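You operate a simulated robot arm through the tools that you are given. There is no shell and no other tool.

You are at the controls of a simulated robot arm. One attempt, no reset.

## Task
Test the coupler in the cup at 30 kPa, vent, and switch off.
Fine: switch on, set the dial, shut the clamp, press the green button and wait for a lamp; the blue button vents; leave the clamp shut.

It is judged by the outcome, as a careful person would: the job done as asked, and still so three seconds after it is handed in. It fails if anything else is knocked over, pushed out of place, dropped, spilled or broken.

## Robot
A 7-joint arm with a two-finger gripper, fixed in place. Base frame: the origin is on the floor under the middle of its stand, x ahead of it, y to its left, z up; the work surface is at about z = 800. Readings come in mm, degrees, newtons and seconds.
With the tool pointing down near the work surface it reaches from about 340 to 720 mm from the base axis. Its first joint turns from -66.0 to 66.0 degrees. Payload 2.45 kg.
The tool frame sits at the grasp point between the pads (the TCP): z along the fingers, y along the line on which they close. The tips reach 26 mm beyond it. The gripper opens to 96 mm; its body begins 69 mm behind the TCP.
Orientation is that of the tool frame in the base frame, as a unit quaternion [w, x, y, z]. With the fingers straight down and closing along the base's y, the tool's x points along the base's -x, its y along +y and its z along -z.

## Interface
- The arm moves only by the tool move_arm. Its argument "steps" is a list of rows, each a list of 2 entries, a list of its own where there are three numbers: the shift along the base's x, y, z in units of 150 mm (1.0 is 150 mm), then the turn, a rotation vector about the base's x, y, z in units of 45 degrees (1.0 is 45 degrees). In form: [[[x, y, z], [ax, ay, az]], ...]. A call has 1 to 20 rows; each row is the pose to reach, as a shift and turn from the pose commanded when the call began. "fingers" is the finger opening in mm, from 0 to 96, set as the call begins (left out, the last holds). A call with a number of a shift or a turn outside -1 to 1 is refused whole. A row lasts 0.2 s, in which the tool goes at most 50 mm and 8.6 degrees; a call with a longer step from one row to the next is refused whole, and so is a gripper value outside its range. Where a pose cannot be reached the arm comes as near as it can. A force on the tool above 60 N (or 10 N above the force at the start of the call, whichever is more), or a blocked arm, ends the call early, and 0.2 s more pass. The fingers move at their own pace (about 50 mm/s each) and stop on an object; they squeeze with about 36 N. The grip force told is the motor's: it shows also when the fingers shut on nothing. Time passes only in rows, and 0.2 s behind the last, so rows that repeat a pose let the fingers close. It gives the time, the measured TCP pose, the force on the tool (base axes), the opening and the grip force at its end, in the units of the frame above (readings bear some noise), with the torque about the TCP (base axes, N m) and any sound that the robot's microphone picked up.
- Cameras (640 x 400 px; columns grow to the right, rows downward): "scene" is fixed at [156.5, -387.5, 1420.2]; the picture's right is [0.83, -0.56, 0.00], its down [-0.34, -0.50, -0.80] and it looks along [0.44, 0.66, -0.60] (base axes); focal length 327 px, centre (320, 200). "wrist" rides on the gripper at [82, 3, -98] in the tool frame; the picture's right is [-0.04, 1.00, 0.00], its down [-0.73, -0.03, -0.68] and it looks along [-0.68, -0.03, 0.73] (tool axes); focal length 256 px, centre (320, 200). There is no depth. A picture from a camera that has moved, and an enlarged one, comes with that camera's place and axes in the base frame and with its lens.
- grab_frame(camera): a new picture of that camera. It takes no simulated time.
- enlarge(camera, box): a new picture of the part [left, top, right, bottom] of that camera's present view, enlarged. It takes no simulated time.
- job_done(): hands the job in; it is judged then, once.

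Places have to be worked out from the pictures, the camera data and where the tool is seen. Open the gripper and draw the arm clear of the work before you hand the job in, unless the task says otherwise.

The tools are called by a JSON object that holds its "op" and its "data". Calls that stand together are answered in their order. move_arm: Moves the arm, as the interface text tells. Its arguments: {"type":"object","properties":{"steps":{"type":"array","items":{"type":"array"}},"fingers":{"type":"number"}},"required":["steps"]} The other tools are called the same way: grab_frame (camera) takes a picture; enlarge (camera, box) takes an enlarged picture of a part of a camera's view; job_done () hands the job in.

At the start:

```text
clock: 0.0
tool_pos: [439.5, -37.0, 1164.2]
orientation: [0.001, 0.0, 1.0, 0.0]
force: [-0.5, 0.8, -0.1]
moment: [0.01, 0.03, 0.01]
finger_gap: 96.1
gripper_force: 0.1
```

scene: 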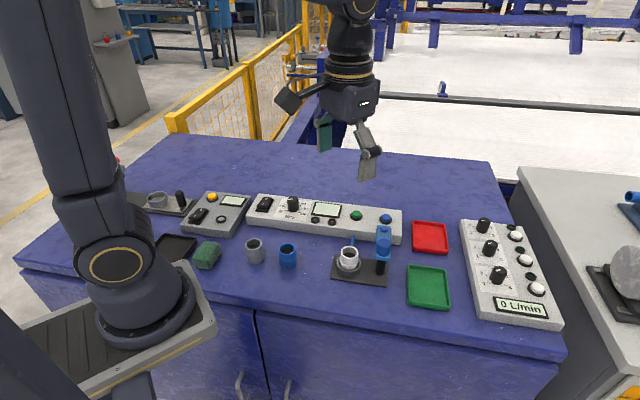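
wrist: 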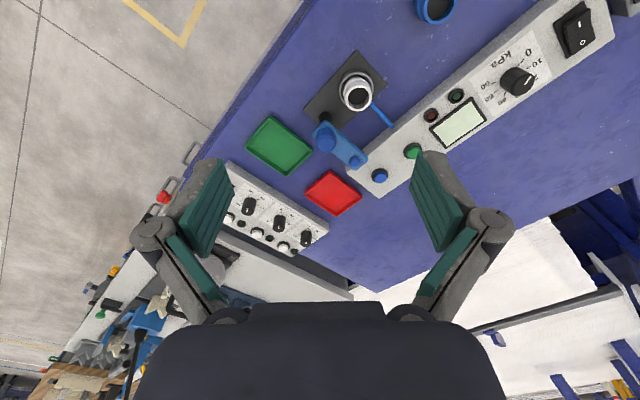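

I start by looking closely at the bench: the control box with switch, dial, display, lamps and buttons, and the cup with its clamp.

{"op": "enlarge", "data": {"camera": "scene", "box": [230, 180, 420, 300]}}

{"op": "enlarge", "data": {"camera": "scene", "box": [320, 190, 420, 300]}}

{"op": "enlarge", "data": {"camera": "scene", "box": [120, 170, 300, 280]}}

{"op": "enlarge", "data": {"camera": "wrist", "box": [420, 0, 640, 180]}}

{"op": "enlarge", "data": {"camera": "wrist", "box": [290, 40, 430, 210]}}

```text
3.33 times, centred on (325, 240) of scene
camera zoom: at [156.5, -387.5, 1420.2], right [0.83, -0.56, 0.0], down [-0.34, -0.5, -0.8], along [0.44, 0.66, -0.6], focal length 1091 px, centre (303, 67)
```

zoom: 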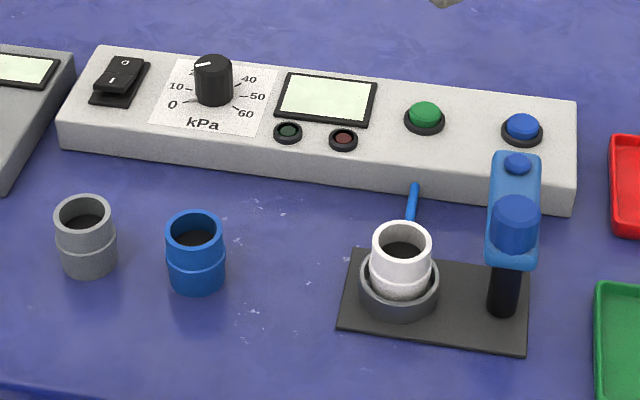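

```text
3.64 times, centred on (370, 245) of scene
camera zoom: at [156.5, -387.5, 1420.2], right [0.83, -0.56, 0.0], down [-0.34, -0.5, -0.8], along [0.44, 0.66, -0.6], focal length 1190 px, centre (138, 36)
```

zoom: 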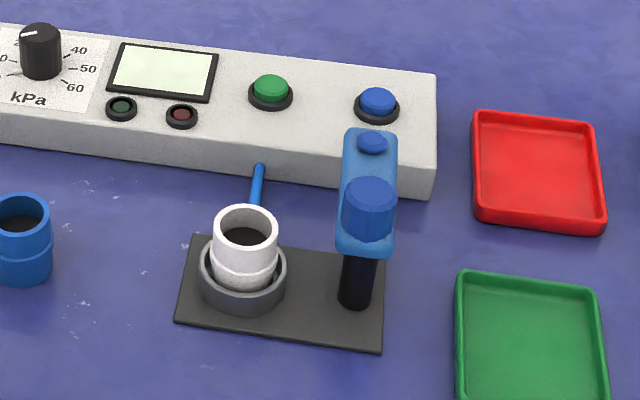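

```text
3.56 times, centred on (210, 225) of scene
camera zoom: at [156.5, -387.5, 1420.2], right [0.83, -0.56, 0.0], down [-0.34, -0.5, -0.8], along [0.44, 0.66, -0.6], focal length 1164 px, centre (711, 111)
```

zoom: 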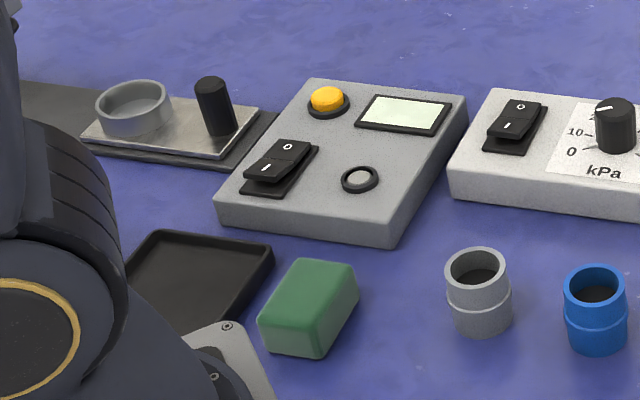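

```text
2.22 times, centred on (530, 90) of wrist
camera zoom: at [359.1, -32.6, 1261.4], right [0.04, 1.0, 0.0], down [0.73, -0.03, 0.68], along [0.68, -0.03, -0.73], focal length 569 px, centre (-147, 444)
```

zoom: 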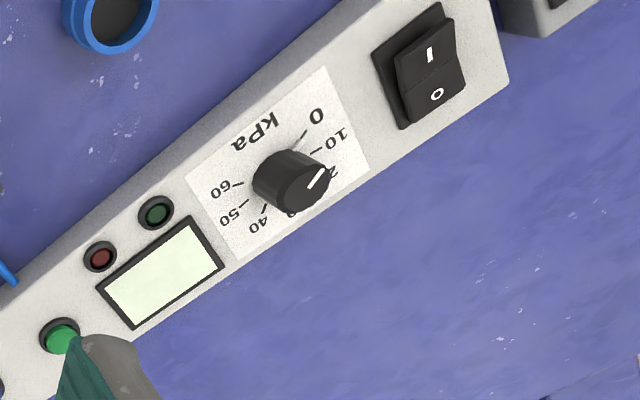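

```text
2.35 times, centred on (360, 125) of wrist
camera zoom: at [359.1, -32.6, 1261.4], right [0.04, 1.0, 0.0], down [0.73, -0.03, 0.68], along [0.68, -0.03, -0.73], focal length 602 px, centre (226, 376)
```

zoom: 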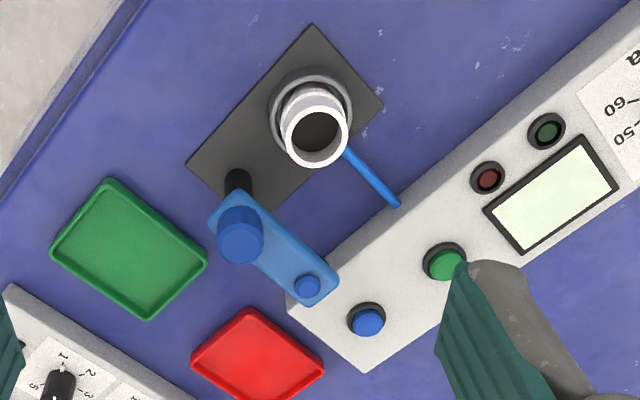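

The console runs diagonally: the green button is near (624,129,853), blue near (678,73), the dial near (503,267) and the switch near (437,313). The cup is near (511,16) and the clamp post near (563,-35). I move to the left, high up, for a closer wrist view of the switch and dial.

{"op": "move_arm", "data": {"steps": [[[-0.05, 0.25, -0.17], [0, 0, 0]], [[-0.1, 0.5, -0.34], [0, 0, 0]], [[-0.15, 0.75, -0.51], [0, 0, 0]], [[-0.2, 1.0, -0.68], [0, 0, 0]]]}}

```text
clock: 1.0
tool_pos: [408.4, 114.0, 1062.0]
orientation: [0.0, 0.0, 1.0, 0.0]
force: [0.0, -0.5, 0.4]
moment: [-0.04, -0.01, 0.02]
finger_gap: 96.1
gripper_force: 0.0
```

The arm reached (408,114,1062) with no contact. I continue left and slightly down so the camera centres on the dial.

{"op": "move_arm", "data": {"steps": [[[0, 0.25, -0.13], [0, 0, 0]], [[0, 0.5, -0.26], [0, 0, 0]], [[0, 0.75, -0.39], [0, 0, 0]], [[0, 1.0, -0.5], [0, 0, 0]]]}}

{"op": "grab_frame", "data": {"camera": "wrist"}}

{"op": "grab_frame", "data": {"camera": "scene"}}

```text
clock: 2.0
tool_pos: [409.9, 262.4, 987.5]
orientation: [0.0, 0.0, 1.0, -0.001]
force: [-0.5, 0.0, -0.6]
moment: [-0.02, 0.04, -0.02]
finger_gap: 96.0
gripper_force: 0.0
```

```text
taken
camera wrist: at [329.8, 266.4, 1085.1], right [0.04, 1.0, 0.0], down [0.73, -0.03, 0.68], along [0.68, -0.03, -0.73], focal length 256 px, centre (320, 200)
```

wrist: 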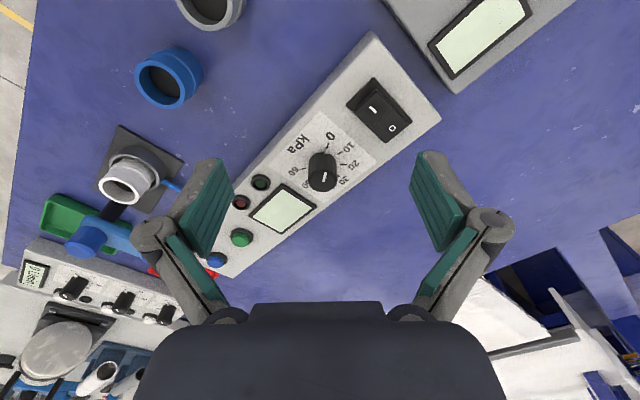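

```text
taken
```

scene: 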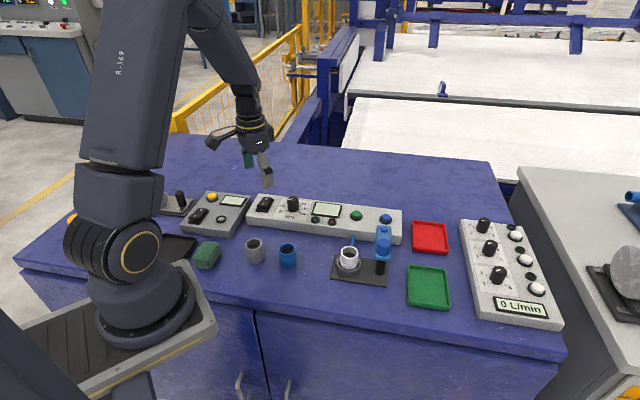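

I can see the dial and switch well; I enlarge them and the clamp from this view.

{"op": "enlarge", "data": {"camera": "wrist", "box": [230, 60, 440, 220]}}

{"op": "enlarge", "data": {"camera": "wrist", "box": [20, 110, 240, 290]}}

{"op": "enlarge", "data": {"camera": "wrist", "box": [290, 110, 390, 200]}}

```text
2.50 times, centred on (335, 140) of wrist
camera zoom: at [329.8, 266.4, 1085.1], right [0.04, 1.0, 0.0], down [0.73, -0.03, 0.68], along [0.68, -0.03, -0.73], focal length 640 px, centre (282, 350)
```

zoom: 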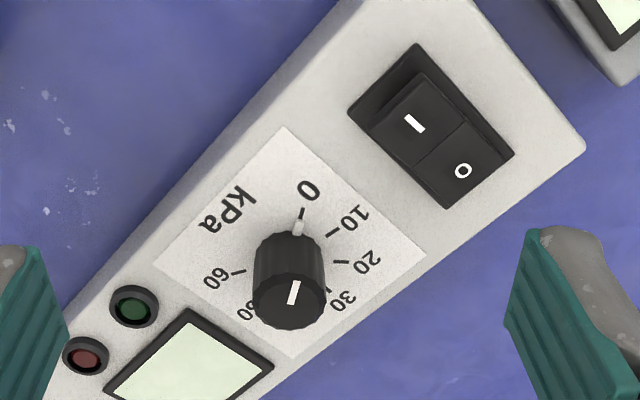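

```text
2.22 times, centred on (130, 200) of wrist
camera zoom: at [329.8, 266.4, 1085.1], right [0.04, 1.0, 0.0], down [0.73, -0.03, 0.68], along [0.68, -0.03, -0.73], focal length 569 px, centre (742, 200)
```

zoom: 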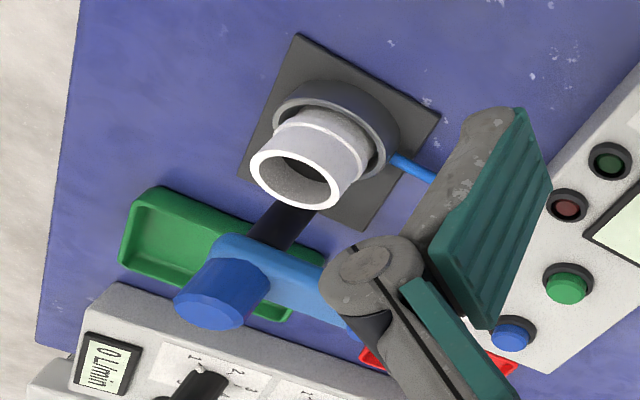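

```text
4.44 times, centred on (340, 155) of wrist
camera zoom: at [329.8, 266.4, 1085.1], right [0.04, 1.0, 0.0], down [0.73, -0.03, 0.68], along [0.68, -0.03, -0.73], focal length 1138 px, centre (231, 400)
```

zoom: 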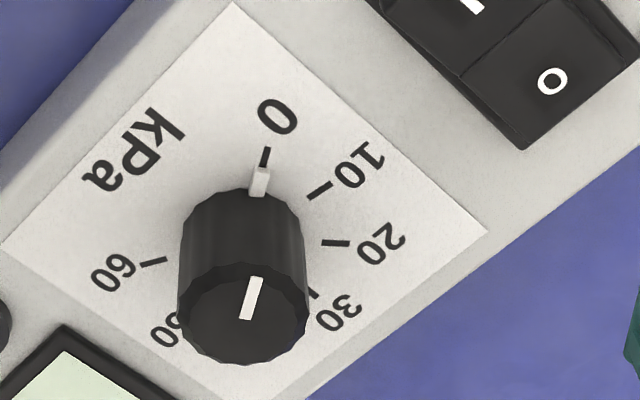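

The dial stands at 0 (peg and line), centred near (501,262) with the knob top near z=872. By the tick marks, 30 lies 120° clockwise seen from above. The switch's I side, near (432,312), is raised, so it is off. I close the fingers here to see the fingertip shape before pressing anything.

{"op": "move_arm", "data": {"steps": [[[0, 0, 0], [0, 0, 0]], [[0, 0, 0], [0, 0, 0]], [[0, 0, 0], [0, 0, 0]], [[0, 0, 0], [0, 0, 0]], [[0, 0, 0], [0, 0, 0]]], "fingers": 0}}

{"op": "grab_frame", "data": {"camera": "wrist"}}

{"op": "enlarge", "data": {"camera": "scene", "box": [190, 80, 320, 220]}}

```text
clock: 3.2
tool_pos: [410.4, 262.0, 989.1]
orientation: [0.0, 0.001, 1.0, 0.0]
force: [0.8, -0.5, -0.5]
moment: [0.01, 0.01, -0.01]
finger_gap: 0.0
gripper_force: 16.3
```

```text
taken
camera wrist: at [329.9, 265.9, 1085.4], right [0.04, 1.0, 0.0], down [0.73, -0.03, 0.68], along [0.68, -0.03, -0.73], focal length 256 px, centre (320, 200)
```

wrist: 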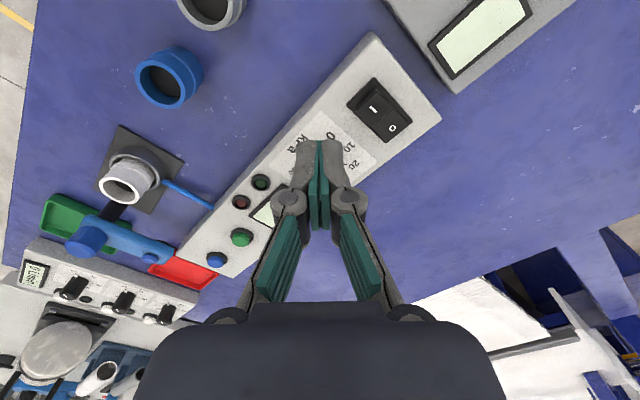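

```text
2.86 times, centred on (255, 150) of scene
camera zoom: at [156.5, -387.5, 1420.2], right [0.83, -0.56, 0.0], down [-0.34, -0.5, -0.8], along [0.44, 0.66, -0.6], focal length 935 px, centre (506, 343)
```

zoom: 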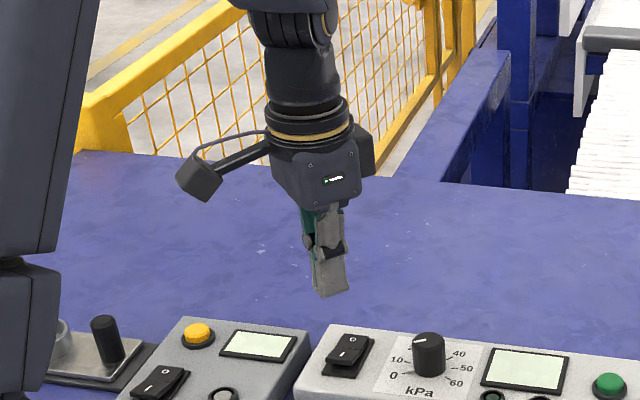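

{"op": "enlarge", "data": {"camera": "wrist", "box": [250, 110, 410, 240]}}

{"op": "enlarge", "data": {"camera": "scene", "box": [235, 145, 285, 195]}}

{"op": "enlarge", "data": {"camera": "wrist", "box": [40, 110, 260, 290]}}

```text
3.08 times, centred on (330, 175) of wrist
camera zoom: at [329.9, 265.9, 1085.4], right [0.04, 1.0, 0.0], down [0.73, -0.03, 0.68], along [0.68, -0.03, -0.73], focal length 788 px, centre (289, 277)
```

zoom: 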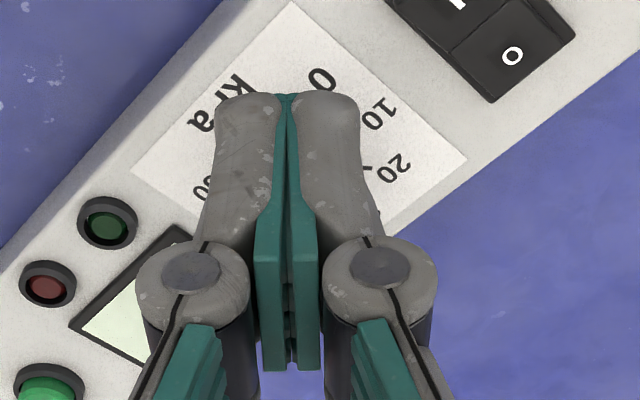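

```text
8.00 times, centred on (260, 170) of scene
camera zoom: at [156.5, -387.5, 1420.2], right [0.83, -0.56, 0.0], down [-0.34, -0.5, -0.8], along [0.44, 0.66, -0.6], focal length 2619 px, centre (800, 440)
```

zoom: 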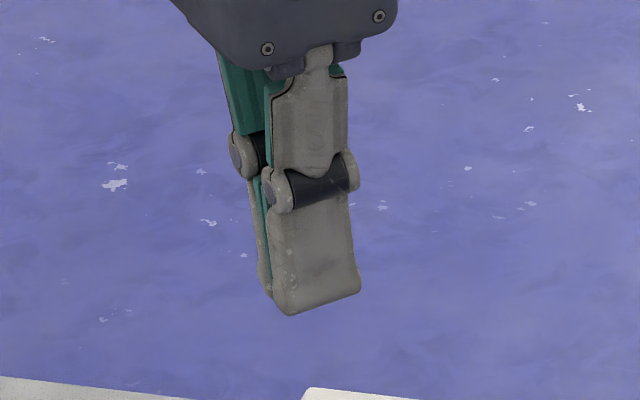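

```text
2.22 times, centred on (150, 200) of wrist
camera zoom: at [329.9, 265.9, 1085.4], right [0.04, 1.0, 0.0], down [0.73, -0.03, 0.68], along [0.68, -0.03, -0.73], focal length 569 px, centre (698, 200)
```

zoom: 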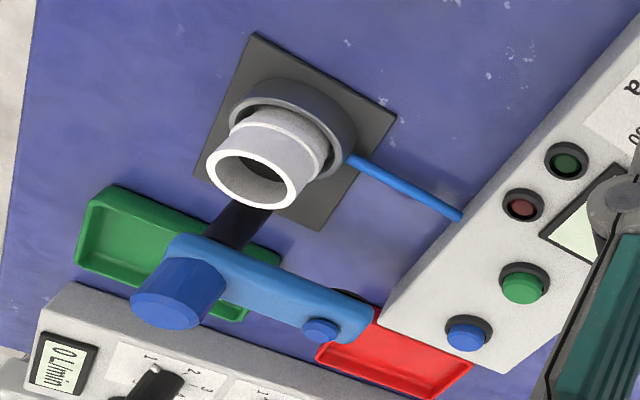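

The closed tips form a block of about 26 × 24 mm, roughly 26 mm below the TCP. I turn the tool 45° so it lines up with the console, and move above the switch's I end, staying high.

{"op": "move_arm", "data": {"steps": [[[0.02, 0.05, -0.07], [0, 0, 0.167]], [[0.04, 0.1, -0.14], [0, 0, 0.333]], [[0.06, 0.15, -0.21], [0, 0, 0.5]], [[0.08, 0.2, -0.28], [0, 0, 0.667]], [[0.1, 0.25, -0.35], [0, 0, 0.833]], [[0.12, 0.3, -0.42], [0, 0, 1.0]]], "fingers": 0}}

{"op": "grab_frame", "data": {"camera": "wrist"}}

{"op": "enlarge", "data": {"camera": "scene", "box": [220, 140, 330, 240]}}

```text
clock: 4.6
tool_pos: [427.9, 309.1, 924.1]
orientation: [0.0, -0.385, 0.923, 0.0]
force: [-0.1, 0.3, -0.2]
moment: [-0.01, 0.0, -0.01]
finger_gap: 0.0
gripper_force: 28.8
```

```text
taken
camera wrist: at [369.1, 253.5, 1021.8], right [-0.68, 0.73, 0.0], down [0.54, 0.5, 0.68], along [0.5, 0.46, -0.73], focal length 256 px, centre (320, 200)
```

wrist: 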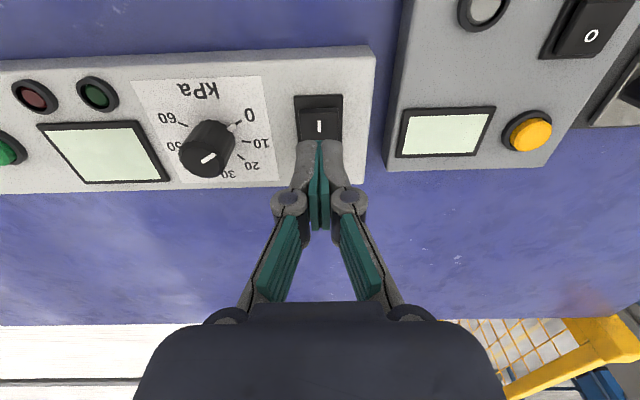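

```text
4.00 times, centred on (275, 190) of scene
camera zoom: at [156.5, -387.5, 1420.2], right [0.83, -0.56, 0.0], down [-0.34, -0.5, -0.8], along [0.44, 0.66, -0.6], focal length 1309 px, centre (500, 240)
```

zoom: 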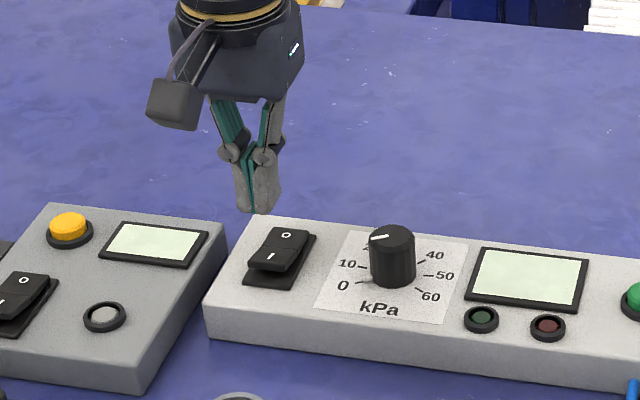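

The tool is aligned over the I half of the rocker, with the I mark at about (432.5,312,851). I lower in small steps onto the I end.

{"op": "move_arm", "data": {"steps": [[[0, 0, -0.1], [0, 0, 0]], [[0, 0, -0.18], [0, 0, 0]], [[0, 0, -0.22], [0, 0, 0]]]}}

{"op": "enlarge", "data": {"camera": "scene", "box": [220, 140, 330, 240]}}

{"op": "grab_frame", "data": {"camera": "wrist"}}

```text
clock: 5.4
tool_pos: [425.6, 308.1, 890.6]
orientation: [0.0, -0.384, 0.923, 0.0]
force: [-0.3, -0.7, -0.5]
moment: [0.0, 0.0, 0.02]
finger_gap: 0.0
gripper_force: 28.4
```

```text
4.00 times, centred on (275, 190) of scene
camera zoom: at [156.5, -387.5, 1420.2], right [0.83, -0.56, 0.0], down [-0.34, -0.5, -0.8], along [0.44, 0.66, -0.6], focal length 1309 px, centre (500, 240)
```

zoom: 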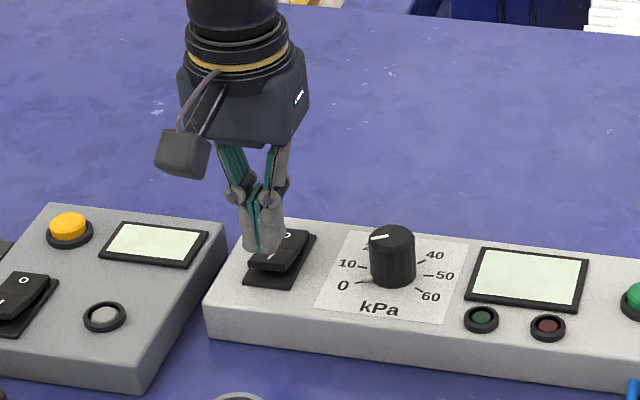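

```text
taken
camera wrist: at [368.8, 253.6, 988.0], right [-0.68, 0.73, 0.0], down [0.54, 0.5, 0.68], along [0.5, 0.46, -0.73], focal length 256 px, centre (320, 200)
```

wrist: 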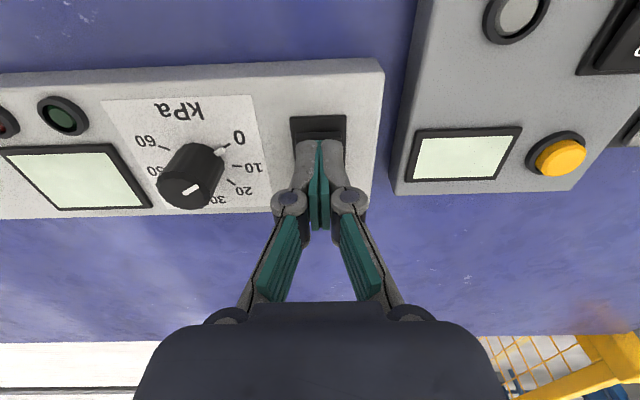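

Tips are about 7 mm above the raised I end and centred on it. I press down in small steps.

{"op": "move_arm", "data": {"steps": [[[0, 0, -0.03], [0, 0, 0]], [[0, 0, -0.05], [0, 0, 0]], [[0, 0, -0.07], [0, 0, 0]], [[0, 0, -0.085], [0, 0, 0]], [[0, 0, -0.1], [0, 0, 0]]]}}

{"op": "enlarge", "data": {"camera": "scene", "box": [220, 170, 330, 260]}}

```text
clock: 6.6
tool_pos: [427.2, 306.7, 875.8]
orientation: [0.0, -0.382, 0.924, 0.0]
force: [-0.5, 0.0, 0.8]
moment: [-0.03, 0.03, -0.01]
finger_gap: 6.1
gripper_force: 28.7
```

```text
4.44 times, centred on (275, 215) of scene
camera zoom: at [156.5, -387.5, 1420.2], right [0.83, -0.56, 0.0], down [-0.34, -0.5, -0.8], along [0.44, 0.66, -0.6], focal length 1455 px, centre (520, 133)
```

zoom: 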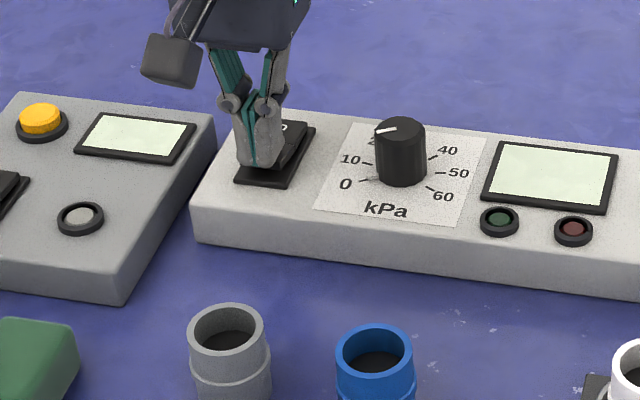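

The finger gap reads 6.1 mm although the force is near zero, so something may be between the tips. I look before going on.

{"op": "enlarge", "data": {"camera": "scene", "box": [250, 185, 300, 220]}}

{"op": "enlarge", "data": {"camera": "wrist", "box": [240, 80, 400, 220]}}

```text
11.43 times, centred on (275, 202) of scene
camera zoom: at [156.5, -387.5, 1420.2], right [0.83, -0.56, 0.0], down [-0.34, -0.5, -0.8], along [0.44, 0.66, -0.6], focal length 3741 px, centre (834, 171)
```

zoom: 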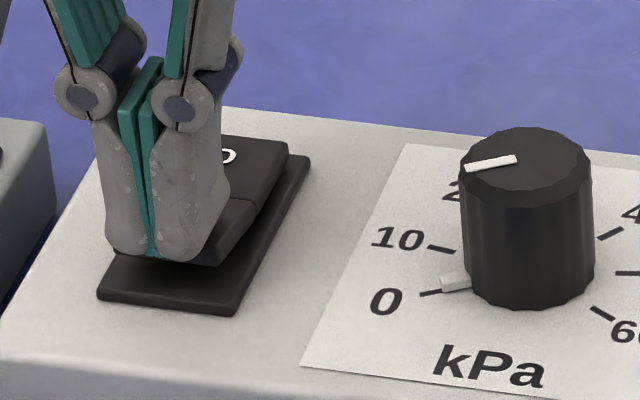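

```text
2.86 times, centred on (320, 150) of wrist
camera zoom: at [368.8, 253.3, 973.6], right [-0.68, 0.73, 0.0], down [0.54, 0.5, 0.68], along [0.5, 0.46, -0.73], focal length 731 px, centre (320, 343)
```

zoom: 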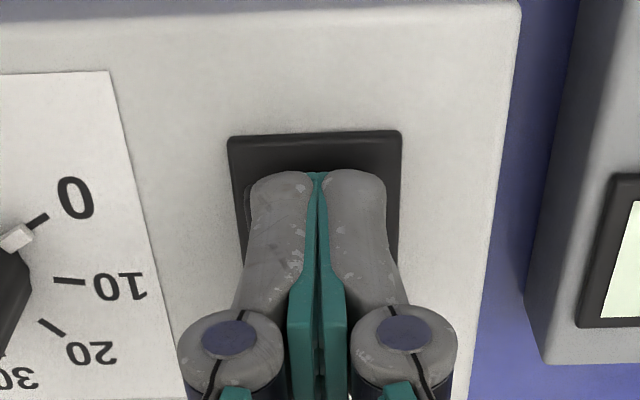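

The tips sit right on the raised I end and the rocker has not visibly flipped (no click, display blank). I press a few millimetres further.

{"op": "move_arm", "data": {"steps": [[[0, 0, -0.015], [0, 0, 0]], [[0, 0, -0.03], [0, 0, 0]], [[0, 0, -0.03], [0, 0, 0]]]}}

{"op": "enlarge", "data": {"camera": "scene", "box": [250, 185, 300, 220]}}

```text
clock: 7.4
tool_pos: [428.2, 308.9, 872.8]
orientation: [0.0, -0.383, 0.924, 0.0]
force: [0.2, -0.6, 1.0]
moment: [0.02, 0.0, -0.03]
finger_gap: 6.2
gripper_force: 28.4
```

```text
11.43 times, centred on (275, 202) of scene
camera zoom: at [156.5, -387.5, 1420.2], right [0.83, -0.56, 0.0], down [-0.34, -0.5, -0.8], along [0.44, 0.66, -0.6], focal length 3741 px, centre (834, 171)
```

zoom: 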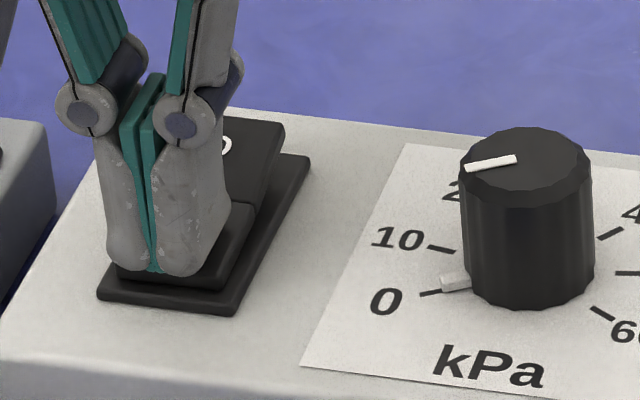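

The rocker is tipping (the O end rises) with only about 1 N. I keep pressing.

{"op": "move_arm", "data": {"steps": [[[0, 0, -0.015], [0, 0, 0]], [[0, 0, -0.03], [0, 0, 0]], [[0, 0, -0.04], [0, 0, 0]]]}}

{"op": "enlarge", "data": {"camera": "scene", "box": [240, 180, 350, 240]}}

```text
clock: 8.0
tool_pos: [426.4, 308.8, 871.2]
orientation: [-0.001, -0.382, 0.924, -0.001]
force: [-7.1, -8.3, 18.2]
moment: [-0.02, 0.05, 0.0]
finger_gap: 5.9
gripper_force: 28.7
stopped in row 2: the force on the tool passed its limit at 68 N (the readings are from after the stop); the commanded pose is now the measured one
```

```text
5.82 times, centred on (295, 210) of scene
camera zoom: at [156.1, -387.8, 1420.1], right [0.83, -0.56, 0.0], down [-0.34, -0.5, -0.8], along [0.44, 0.66, -0.6], focal length 1904 px, centre (466, 142)
```

zoom: 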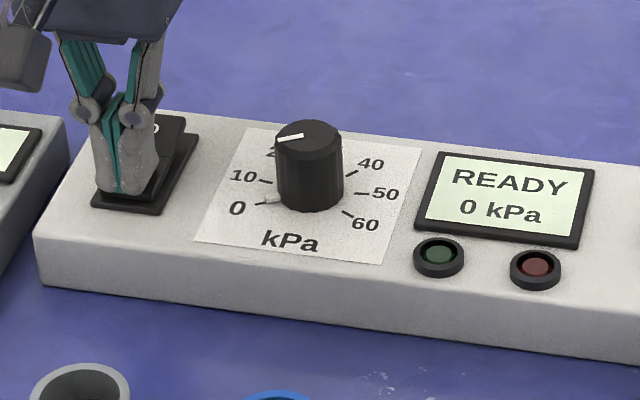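

The console is on and reads READY 0 kPa. I lift straight up, then move above the dial with the fingers opening to 60 mm.

{"op": "move_arm", "data": {"steps": [[[0, 0, 0.1], [0, 0, 0]], [[0, 0, 0.3], [0, 0, 0]], [[0, 0, 0.45], [0, 0, 0]], [[0.25, -0.15, 0.45], [0, 0, 0]], [[0.49, -0.31, 0.45], [0, 0, 0]], [[0.49, -0.31, 0.45], [0, 0, 0]]], "fingers": 60}}

{"op": "grab_frame", "data": {"camera": "wrist"}}

{"op": "enlarge", "data": {"camera": "scene", "box": [240, 140, 350, 240]}}

```text
clock: 9.4
tool_pos: [500.5, 258.4, 936.8]
orientation: [0.0, -0.383, 0.924, -0.001]
force: [-0.3, 0.4, -0.3]
moment: [0.01, 0.06, -0.02]
finger_gap: 60.0
gripper_force: 0.0
```

```text
taken
camera wrist: at [442.3, 205.0, 1034.5], right [-0.68, 0.73, 0.0], down [0.54, 0.5, 0.68], along [0.5, 0.46, -0.73], focal length 256 px, centre (320, 200)
```

wrist: 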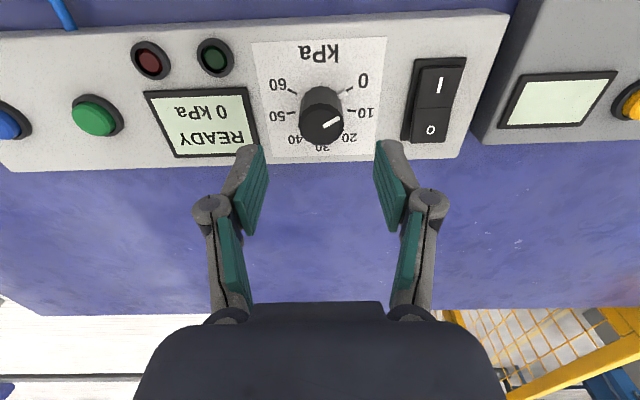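

```text
4.00 times, centred on (295, 190) of scene
camera zoom: at [156.5, -387.5, 1420.2], right [0.83, -0.56, 0.0], down [-0.34, -0.5, -0.8], along [0.44, 0.66, -0.6], focal length 1309 px, centre (420, 240)
```

zoom: 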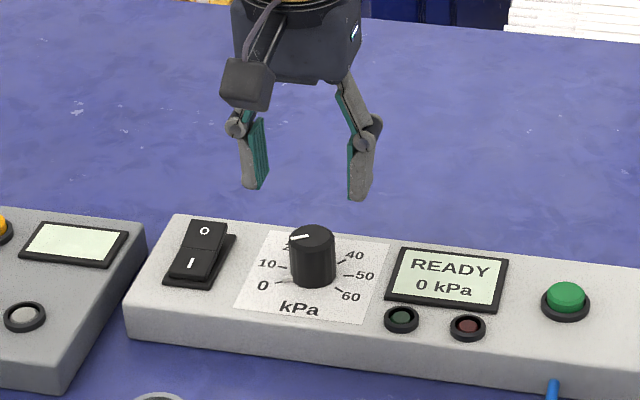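

I enlarge the knob in the wrist view to refine its centre before descending.

{"op": "enlarge", "data": {"camera": "wrist", "box": [240, 30, 400, 160]}}

```text
3.08 times, centred on (320, 95) of wrist
camera zoom: at [442.3, 205.0, 1034.5], right [-0.68, 0.73, 0.0], down [0.54, 0.5, 0.68], along [0.5, 0.46, -0.73], focal length 788 px, centre (320, 523)
```

zoom: 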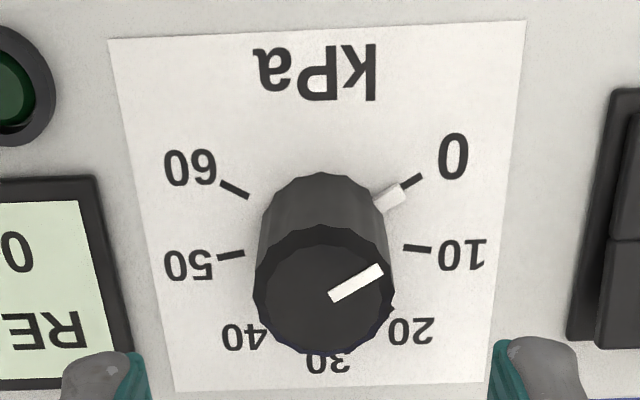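

The dial centre works out at about (501.5,261.5) and the tool is within about 1 mm of it laterally. I descend so the tips straddle the upper knob (TCP z about 882), clear of the peg at its base.

{"op": "move_arm", "data": {"steps": [[[0.0, 0, -0.15], [0, 0, 0]], [[0.0, 0, -0.28], [0, 0, 0]], [[0.0, 0, -0.36], [0, 0, 0]], [[0.0, 0, -0.36], [0, 0, 0]]]}}

{"op": "grab_frame", "data": {"camera": "wrist"}}

{"op": "enlarge", "data": {"camera": "scene", "box": [250, 160, 340, 230]}}

```text
clock: 10.4
tool_pos: [501.6, 261.2, 884.3]
orientation: [0.0, -0.383, 0.924, -0.001]
force: [-0.7, -0.3, 0.2]
moment: [0.0, -0.02, 0.02]
finger_gap: 59.9
gripper_force: 0.0
```

```text
taken
camera wrist: at [442.2, 206.1, 980.9], right [-0.68, 0.73, 0.0], down [0.54, 0.5, 0.68], along [0.5, 0.46, -0.73], focal length 256 px, centre (320, 200)
```

wrist: 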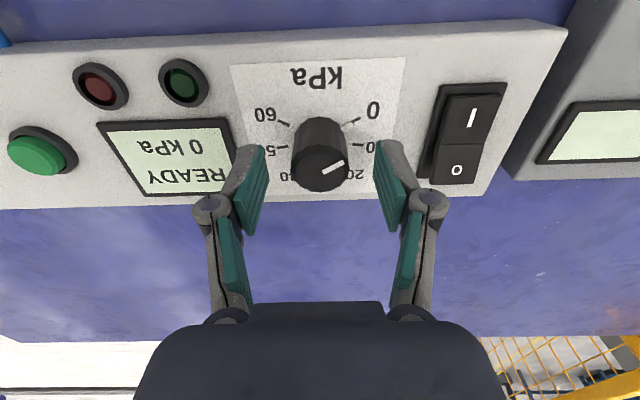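

```text
5.71 times, centred on (295, 195) of scene
camera zoom: at [156.5, -387.5, 1420.2], right [0.83, -0.56, 0.0], down [-0.34, -0.5, -0.8], along [0.44, 0.66, -0.6], focal length 1870 px, centre (463, 229)
```

zoom: 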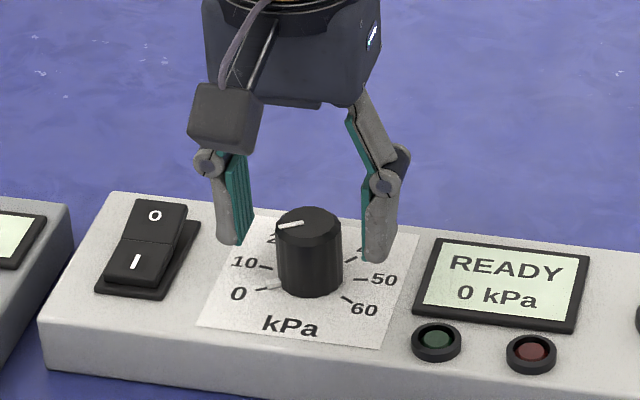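

The knob is centred between the fingers. I close on it.

{"op": "move_arm", "data": {"steps": [[[0, 0, 0], [0, 0, 0]], [[0, 0, 0], [0, 0, 0]], [[0, 0, 0], [0, 0, 0]], [[0, 0, 0], [0, 0, 0]]], "fingers": 10}}

{"op": "enlarge", "data": {"camera": "wrist", "box": [230, 60, 410, 220]}}

{"op": "enlarge", "data": {"camera": "scene", "box": [250, 160, 340, 230]}}

```text
clock: 11.4
tool_pos: [500.5, 261.1, 883.5]
orientation: [0.0, -0.382, 0.924, -0.001]
force: [1.6, -1.4, -1.6]
moment: [0.0, -0.08, 0.0]
finger_gap: 31.7
gripper_force: 45.0
```

```text
2.50 times, centred on (320, 140) of wrist
camera zoom: at [442.3, 206.0, 981.1], right [-0.68, 0.73, 0.0], down [0.54, 0.5, 0.68], along [0.5, 0.46, -0.73], focal length 640 px, centre (320, 350)
```

zoom: 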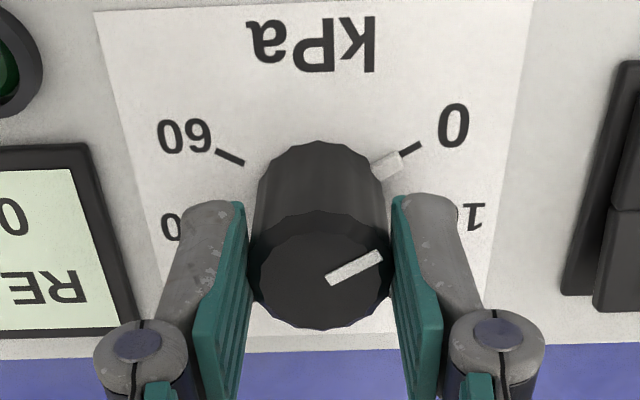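

```text
5.71 times, centred on (295, 195) of scene
camera zoom: at [156.5, -387.5, 1420.2], right [0.83, -0.56, 0.0], down [-0.34, -0.5, -0.8], along [0.44, 0.66, -0.6], focal length 1870 px, centre (463, 229)
```

zoom: 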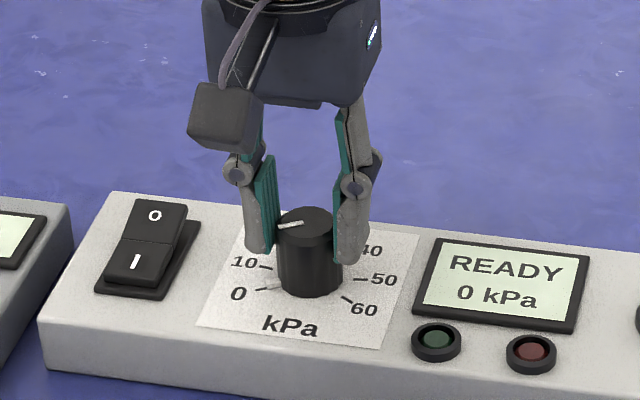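

The knob is held (31.7 mm). I turn clockwise 24° first to see the knob follow.

{"op": "move_arm", "data": {"steps": [[[0, 0, 0], [0, 0, -0.178]], [[0, 0, 0], [0, 0, -0.356]], [[0, 0, 0], [0, 0, -0.533]]]}}

{"op": "enlarge", "data": {"camera": "wrist", "box": [230, 60, 410, 220]}}

{"op": "enlarge", "data": {"camera": "scene", "box": [250, 160, 340, 230]}}

```text
clock: 12.2
tool_pos: [500.8, 261.8, 882.8]
orientation: [-0.001, -0.181, 0.984, -0.002]
force: [-1.6, -6.7, 1.0]
moment: [-0.09, -0.2, 0.05]
finger_gap: 31.7
gripper_force: 44.6
```

```text
2.50 times, centred on (320, 140) of wrist
camera zoom: at [424.8, 236.1, 981.2], right [-0.32, 0.95, 0.0], down [0.7, 0.24, 0.68], along [0.64, 0.21, -0.73], focal length 640 px, centre (320, 350)
```

zoom: 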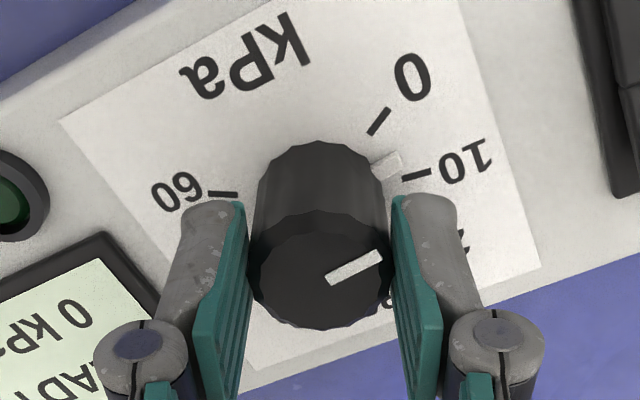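

```text
5.71 times, centred on (295, 195) of scene
camera zoom: at [156.4, -387.7, 1420.1], right [0.83, -0.56, 0.0], down [-0.34, -0.5, -0.8], along [0.44, 0.66, -0.6], focal length 1870 px, centre (463, 229)
```

zoom: 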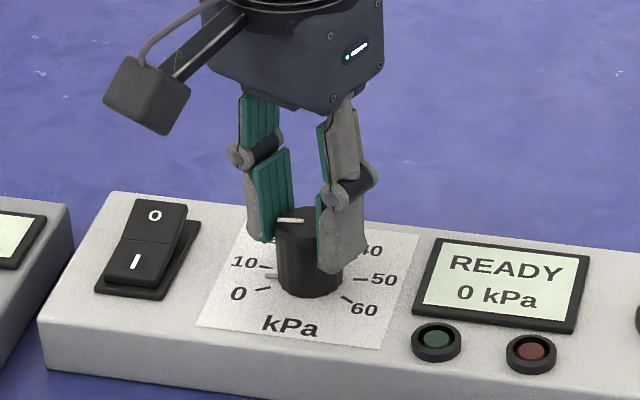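

The knob follows without slipping (24° turned, pointer fixed in the wrist view). I continue clockwise by 40°.

{"op": "move_arm", "data": {"steps": [[[0, 0, 0], [0, 0, -0.178]], [[0, 0, 0], [0, 0, -0.356]], [[0, 0, 0], [0, 0, -0.533]], [[0, 0, 0], [0, 0, -0.711]], [[0, 0, 0], [0, 0, -0.889]]]}}

{"op": "grab_frame", "data": {"camera": "wrist"}}

{"op": "enlarge", "data": {"camera": "scene", "box": [250, 160, 340, 230]}}

```text
clock: 13.4
tool_pos: [500.3, 262.1, 882.6]
orientation: [0.0, 0.166, 0.986, -0.001]
force: [-2.5, -3.2, -6.7]
moment: [0.3, 0.99, 0.03]
finger_gap: 31.5
gripper_force: 44.8
```

```text
taken
camera wrist: at [426.3, 292.9, 981.2], right [0.36, 0.93, 0.0], down [0.68, -0.27, 0.68], along [0.63, -0.25, -0.73], focal length 256 px, centre (320, 200)
```

wrist: 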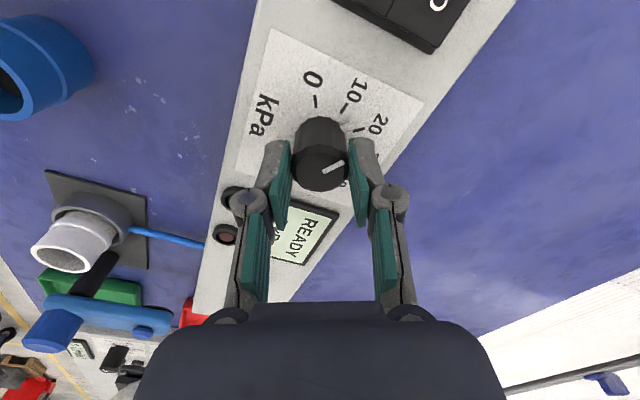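

```text
5.71 times, centred on (295, 195) of scene
camera zoom: at [156.6, -387.5, 1420.2], right [0.83, -0.56, 0.0], down [-0.34, -0.5, -0.8], along [0.44, 0.66, -0.6], focal length 1870 px, centre (463, 229)
```

zoom: 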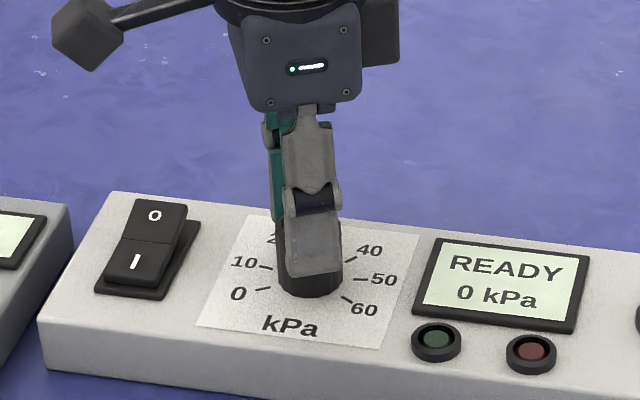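

Total turned is 64° and it is still tracking. I turn another 40°.

{"op": "move_arm", "data": {"steps": [[[0, 0, 0], [0, 0, -0.178]], [[0, 0, 0], [0, 0, -0.356]], [[0, 0, 0], [0, 0, -0.533]], [[0, 0, 0], [0, 0, -0.711]], [[0, 0, 0], [0, 0, -0.889]]]}}

{"op": "enlarge", "data": {"camera": "wrist", "box": [230, 60, 410, 220]}}

{"op": "enlarge", "data": {"camera": "scene", "box": [250, 160, 340, 230]}}

```text
clock: 14.6
tool_pos: [500.6, 261.8, 884.1]
orientation: [0.0, 0.493, 0.87, 0.0]
force: [1.6, 6.6, -18.9]
moment: [0.17, -0.12, 0.01]
finger_gap: 31.4
gripper_force: 45.4
```

```text
2.50 times, centred on (320, 140) of wrist
camera zoom: at [463.8, 335.3, 981.2], right [0.88, 0.48, 0.0], down [0.35, -0.64, 0.68], along [0.32, -0.6, -0.73], focal length 640 px, centre (320, 350)
```

zoom: 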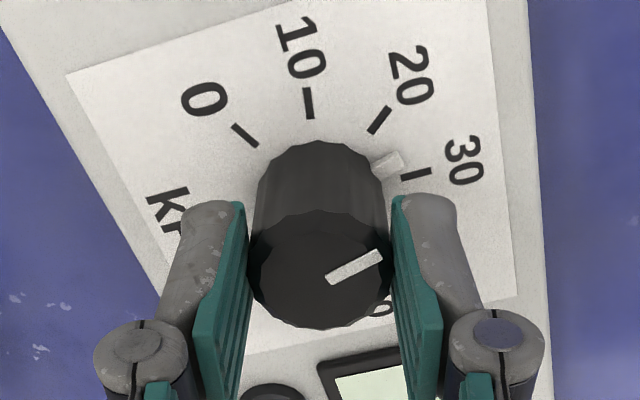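

```text
5.71 times, centred on (295, 195) of scene
camera zoom: at [156.8, -387.2, 1420.2], right [0.83, -0.56, 0.0], down [-0.34, -0.5, -0.8], along [0.44, 0.66, -0.6], focal length 1870 px, centre (463, 229)
```

zoom: 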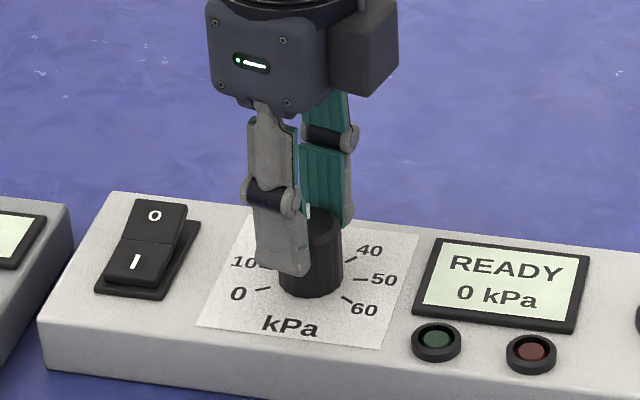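

The pointer is near 26 (104° turned). I turn the remaining 16°.

{"op": "move_arm", "data": {"steps": [[[0, 0, 0], [0, 0, -0.178]], [[0, 0, 0], [0, 0, -0.356]], [[0, 0, 0], [0, 0, -0.356]]]}}

{"op": "enlarge", "data": {"camera": "wrist", "box": [230, 60, 410, 220]}}

```text
clock: 15.4
tool_pos: [501.7, 263.6, 883.1]
orientation: [0.0, 0.609, 0.793, 0.001]
force: [6.9, 13.8, -23.9]
moment: [0.12, -0.31, -0.04]
finger_gap: 31.4
gripper_force: 45.1
```

```text
2.50 times, centred on (320, 140) of wrist
camera zoom: at [485.4, 343.4, 981.3], right [0.98, 0.22, 0.0], down [0.16, -0.72, 0.68], along [0.15, -0.66, -0.73], focal length 640 px, centre (320, 350)
```

zoom: 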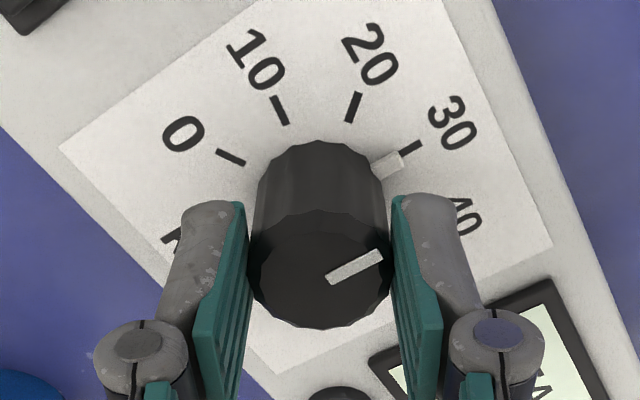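

The peg points exactly at 30. I open the fingers in place and check before lifting.

{"op": "move_arm", "data": {"steps": [[[0, 0, 0], [0, 0, 0]], [[0, 0, 0], [0, 0, 0]], [[0, 0, 0], [0, 0, 0]]], "fingers": 60}}

{"op": "enlarge", "data": {"camera": "wrist", "box": [230, 60, 410, 220]}}

```text
clock: 16.2
tool_pos: [500.2, 262.4, 883.9]
orientation: [0.0, 0.609, 0.793, -0.002]
force: [-1.0, 0.3, 0.9]
moment: [0.0, 0.01, -0.01]
finger_gap: 59.8
gripper_force: 0.0
```

```text
2.50 times, centred on (320, 140) of wrist
camera zoom: at [484.8, 342.3, 981.6], right [0.98, 0.22, 0.0], down [0.16, -0.72, 0.68], along [0.15, -0.66, -0.73], focal length 640 px, centre (320, 350)
```

zoom: 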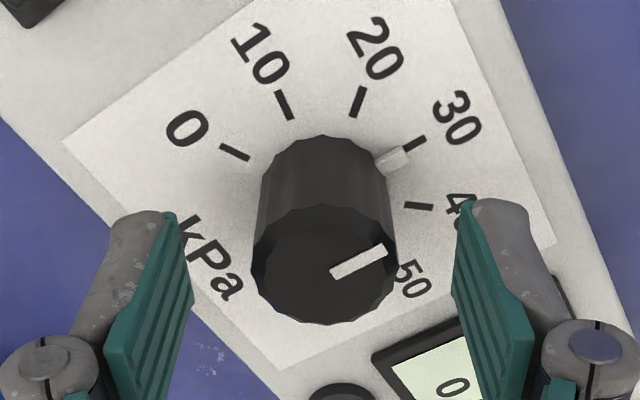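

The dial stays at 30 after release. I lift straight up, then turn the tool back while moving toward the clamp for a close look.

{"op": "move_arm", "data": {"steps": [[[0, 0, 0.2], [0, 0, 0]], [[0, 0, 0.45], [0, 0, 0]], [[0, 0, 0.7], [0, 0, 0.17]], [[-0.1, -0.2, 0.8], [0, 0, 0.34]], [[-0.2, -0.45, 0.8], [0, 0, 0.51]], [[-0.3, -0.7, 0.8], [0, 0, 0.68]], [[-0.35, -0.9, 0.8], [0, 0, 0.85]], [[-0.35, -1.0, 0.8], [0, 0, 1.0]]], "fingers": 0}}

{"op": "enlarge", "data": {"camera": "scene", "box": [240, 180, 350, 240]}}

```text
clock: 18.0
tool_pos: [450.3, 111.4, 1003.9]
orientation: [0.0, 0.257, 0.966, -0.001]
force: [-0.3, -0.3, 0.0]
moment: [0.02, -0.02, 0.0]
finger_gap: 0.3
gripper_force: 28.3
```

```text
5.82 times, centred on (295, 210) of scene
camera zoom: at [156.5, -387.5, 1420.2], right [0.83, -0.56, 0.0], down [-0.34, -0.5, -0.8], along [0.44, 0.66, -0.6], focal length 1904 px, centre (466, 142)
```

zoom: 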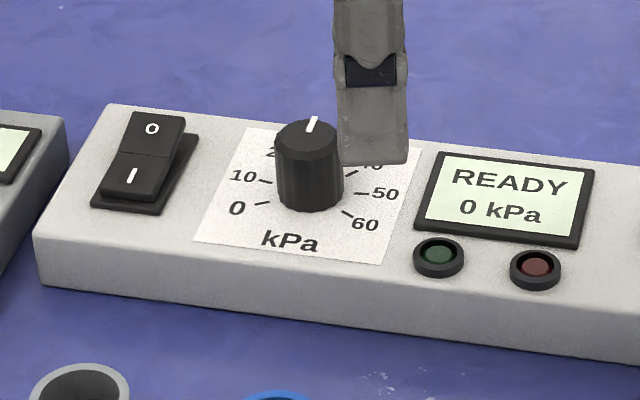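

The dial line now points straight to 30 at the top. I continue right to view the clamp from above.

{"op": "move_arm", "data": {"steps": [[[0, -0.24, 0], [0, 0, 0.17]], [[0, -0.48, 0], [0, 0, 0.34]], [[0, -0.72, 0], [0, 0, 0.51]], [[0, -0.95, 0], [0, 0, 0.66]]]}}

{"op": "grab_frame", "data": {"camera": "wrist"}}

{"op": "grab_frame", "data": {"camera": "scene"}}

```text
clock: 19.0
tool_pos: [450.1, -28.8, 1004.3]
orientation: [-0.001, 0.002, 1.0, 0.0]
force: [1.7, -0.4, 0.4]
moment: [0.01, 0.01, 0.02]
finger_gap: 0.0
gripper_force: 29.0
```

```text
taken
camera wrist: at [369.3, -24.7, 1101.5], right [0.04, 1.0, 0.0], down [0.73, -0.03, 0.68], along [0.68, -0.03, -0.73], focal length 256 px, centre (320, 200)
```

wrist: 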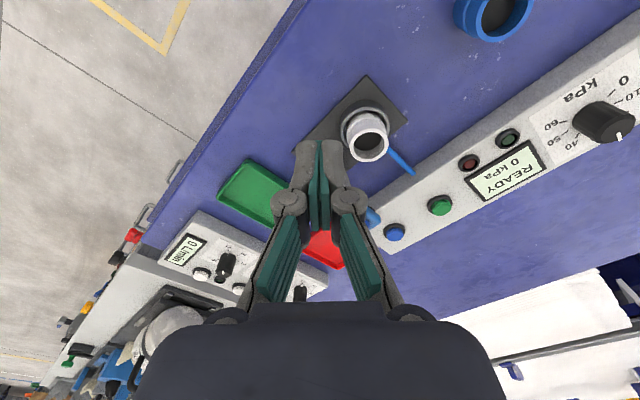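

```text
taken
```

scene: 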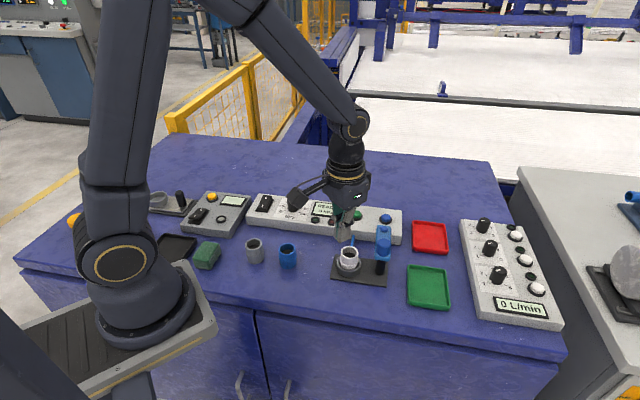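

The closed fingers hide the clamp; I open them to look between.

{"op": "move_arm", "data": {"steps": [[[0, 0, 0], [0, 0, 0]], [[0, 0, 0], [0, 0, 0]], [[0, 0, 0], [0, 0, 0]], [[0, 0, 0], [0, 0, 0]], [[0, 0, 0], [0, 0, 0]]], "fingers": 96}}

{"op": "grab_frame", "data": {"camera": "wrist"}}

{"op": "enlarge", "data": {"camera": "wrist", "box": [230, 60, 430, 260]}}

{"op": "enlarge", "data": {"camera": "scene", "box": [325, 210, 415, 290]}}

```text
clock: 20.2
tool_pos: [449.0, -28.2, 1004.3]
orientation: [0.001, 0.003, 1.0, -0.001]
force: [0.6, 0.0, 0.0]
moment: [-0.01, 0.0, 0.03]
finger_gap: 96.0
gripper_force: 0.0
```

```text
taken
camera wrist: at [369.4, -24.4, 1101.5], right [0.05, 1.0, 0.0], down [0.73, -0.03, 0.68], along [0.68, -0.03, -0.73], focal length 256 px, centre (320, 200)
```

wrist: 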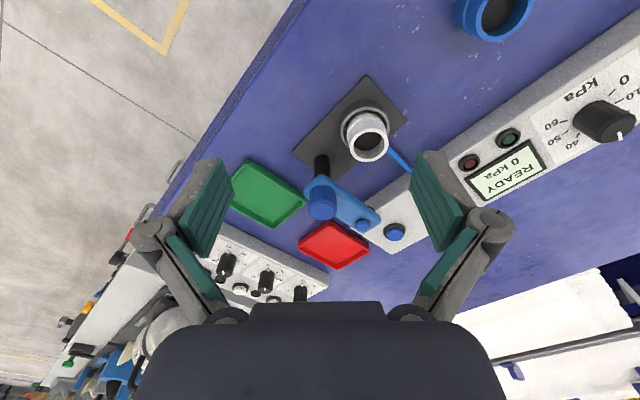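

```text
2.00 times, centred on (330, 160) of wrist
camera zoom: at [369.4, -24.4, 1101.5], right [0.05, 1.0, 0.0], down [0.73, -0.03, 0.68], along [0.68, -0.03, -0.73], focal length 512 px, centre (300, 280)
```

zoom: 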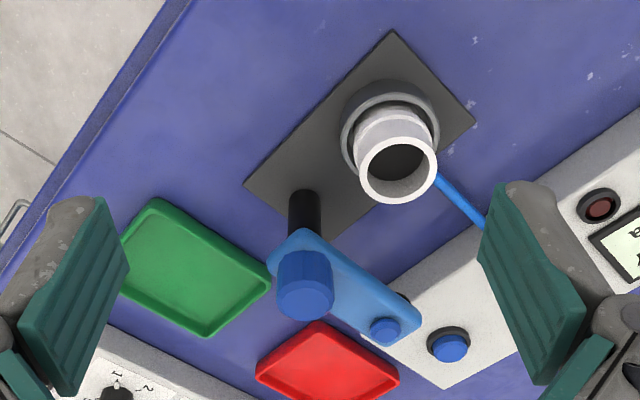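

```text
5.00 times, centred on (370, 250) of scene
camera zoom: at [156.5, -387.5, 1420.2], right [0.83, -0.56, 0.0], down [-0.34, -0.5, -0.8], along [0.44, 0.66, -0.6], focal length 1637 px, centre (70, -50)
```

zoom: 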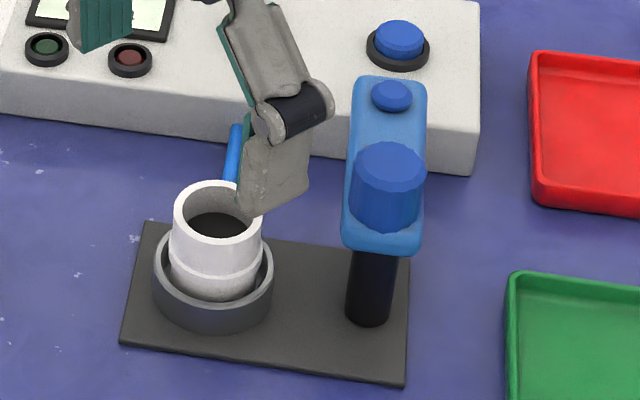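

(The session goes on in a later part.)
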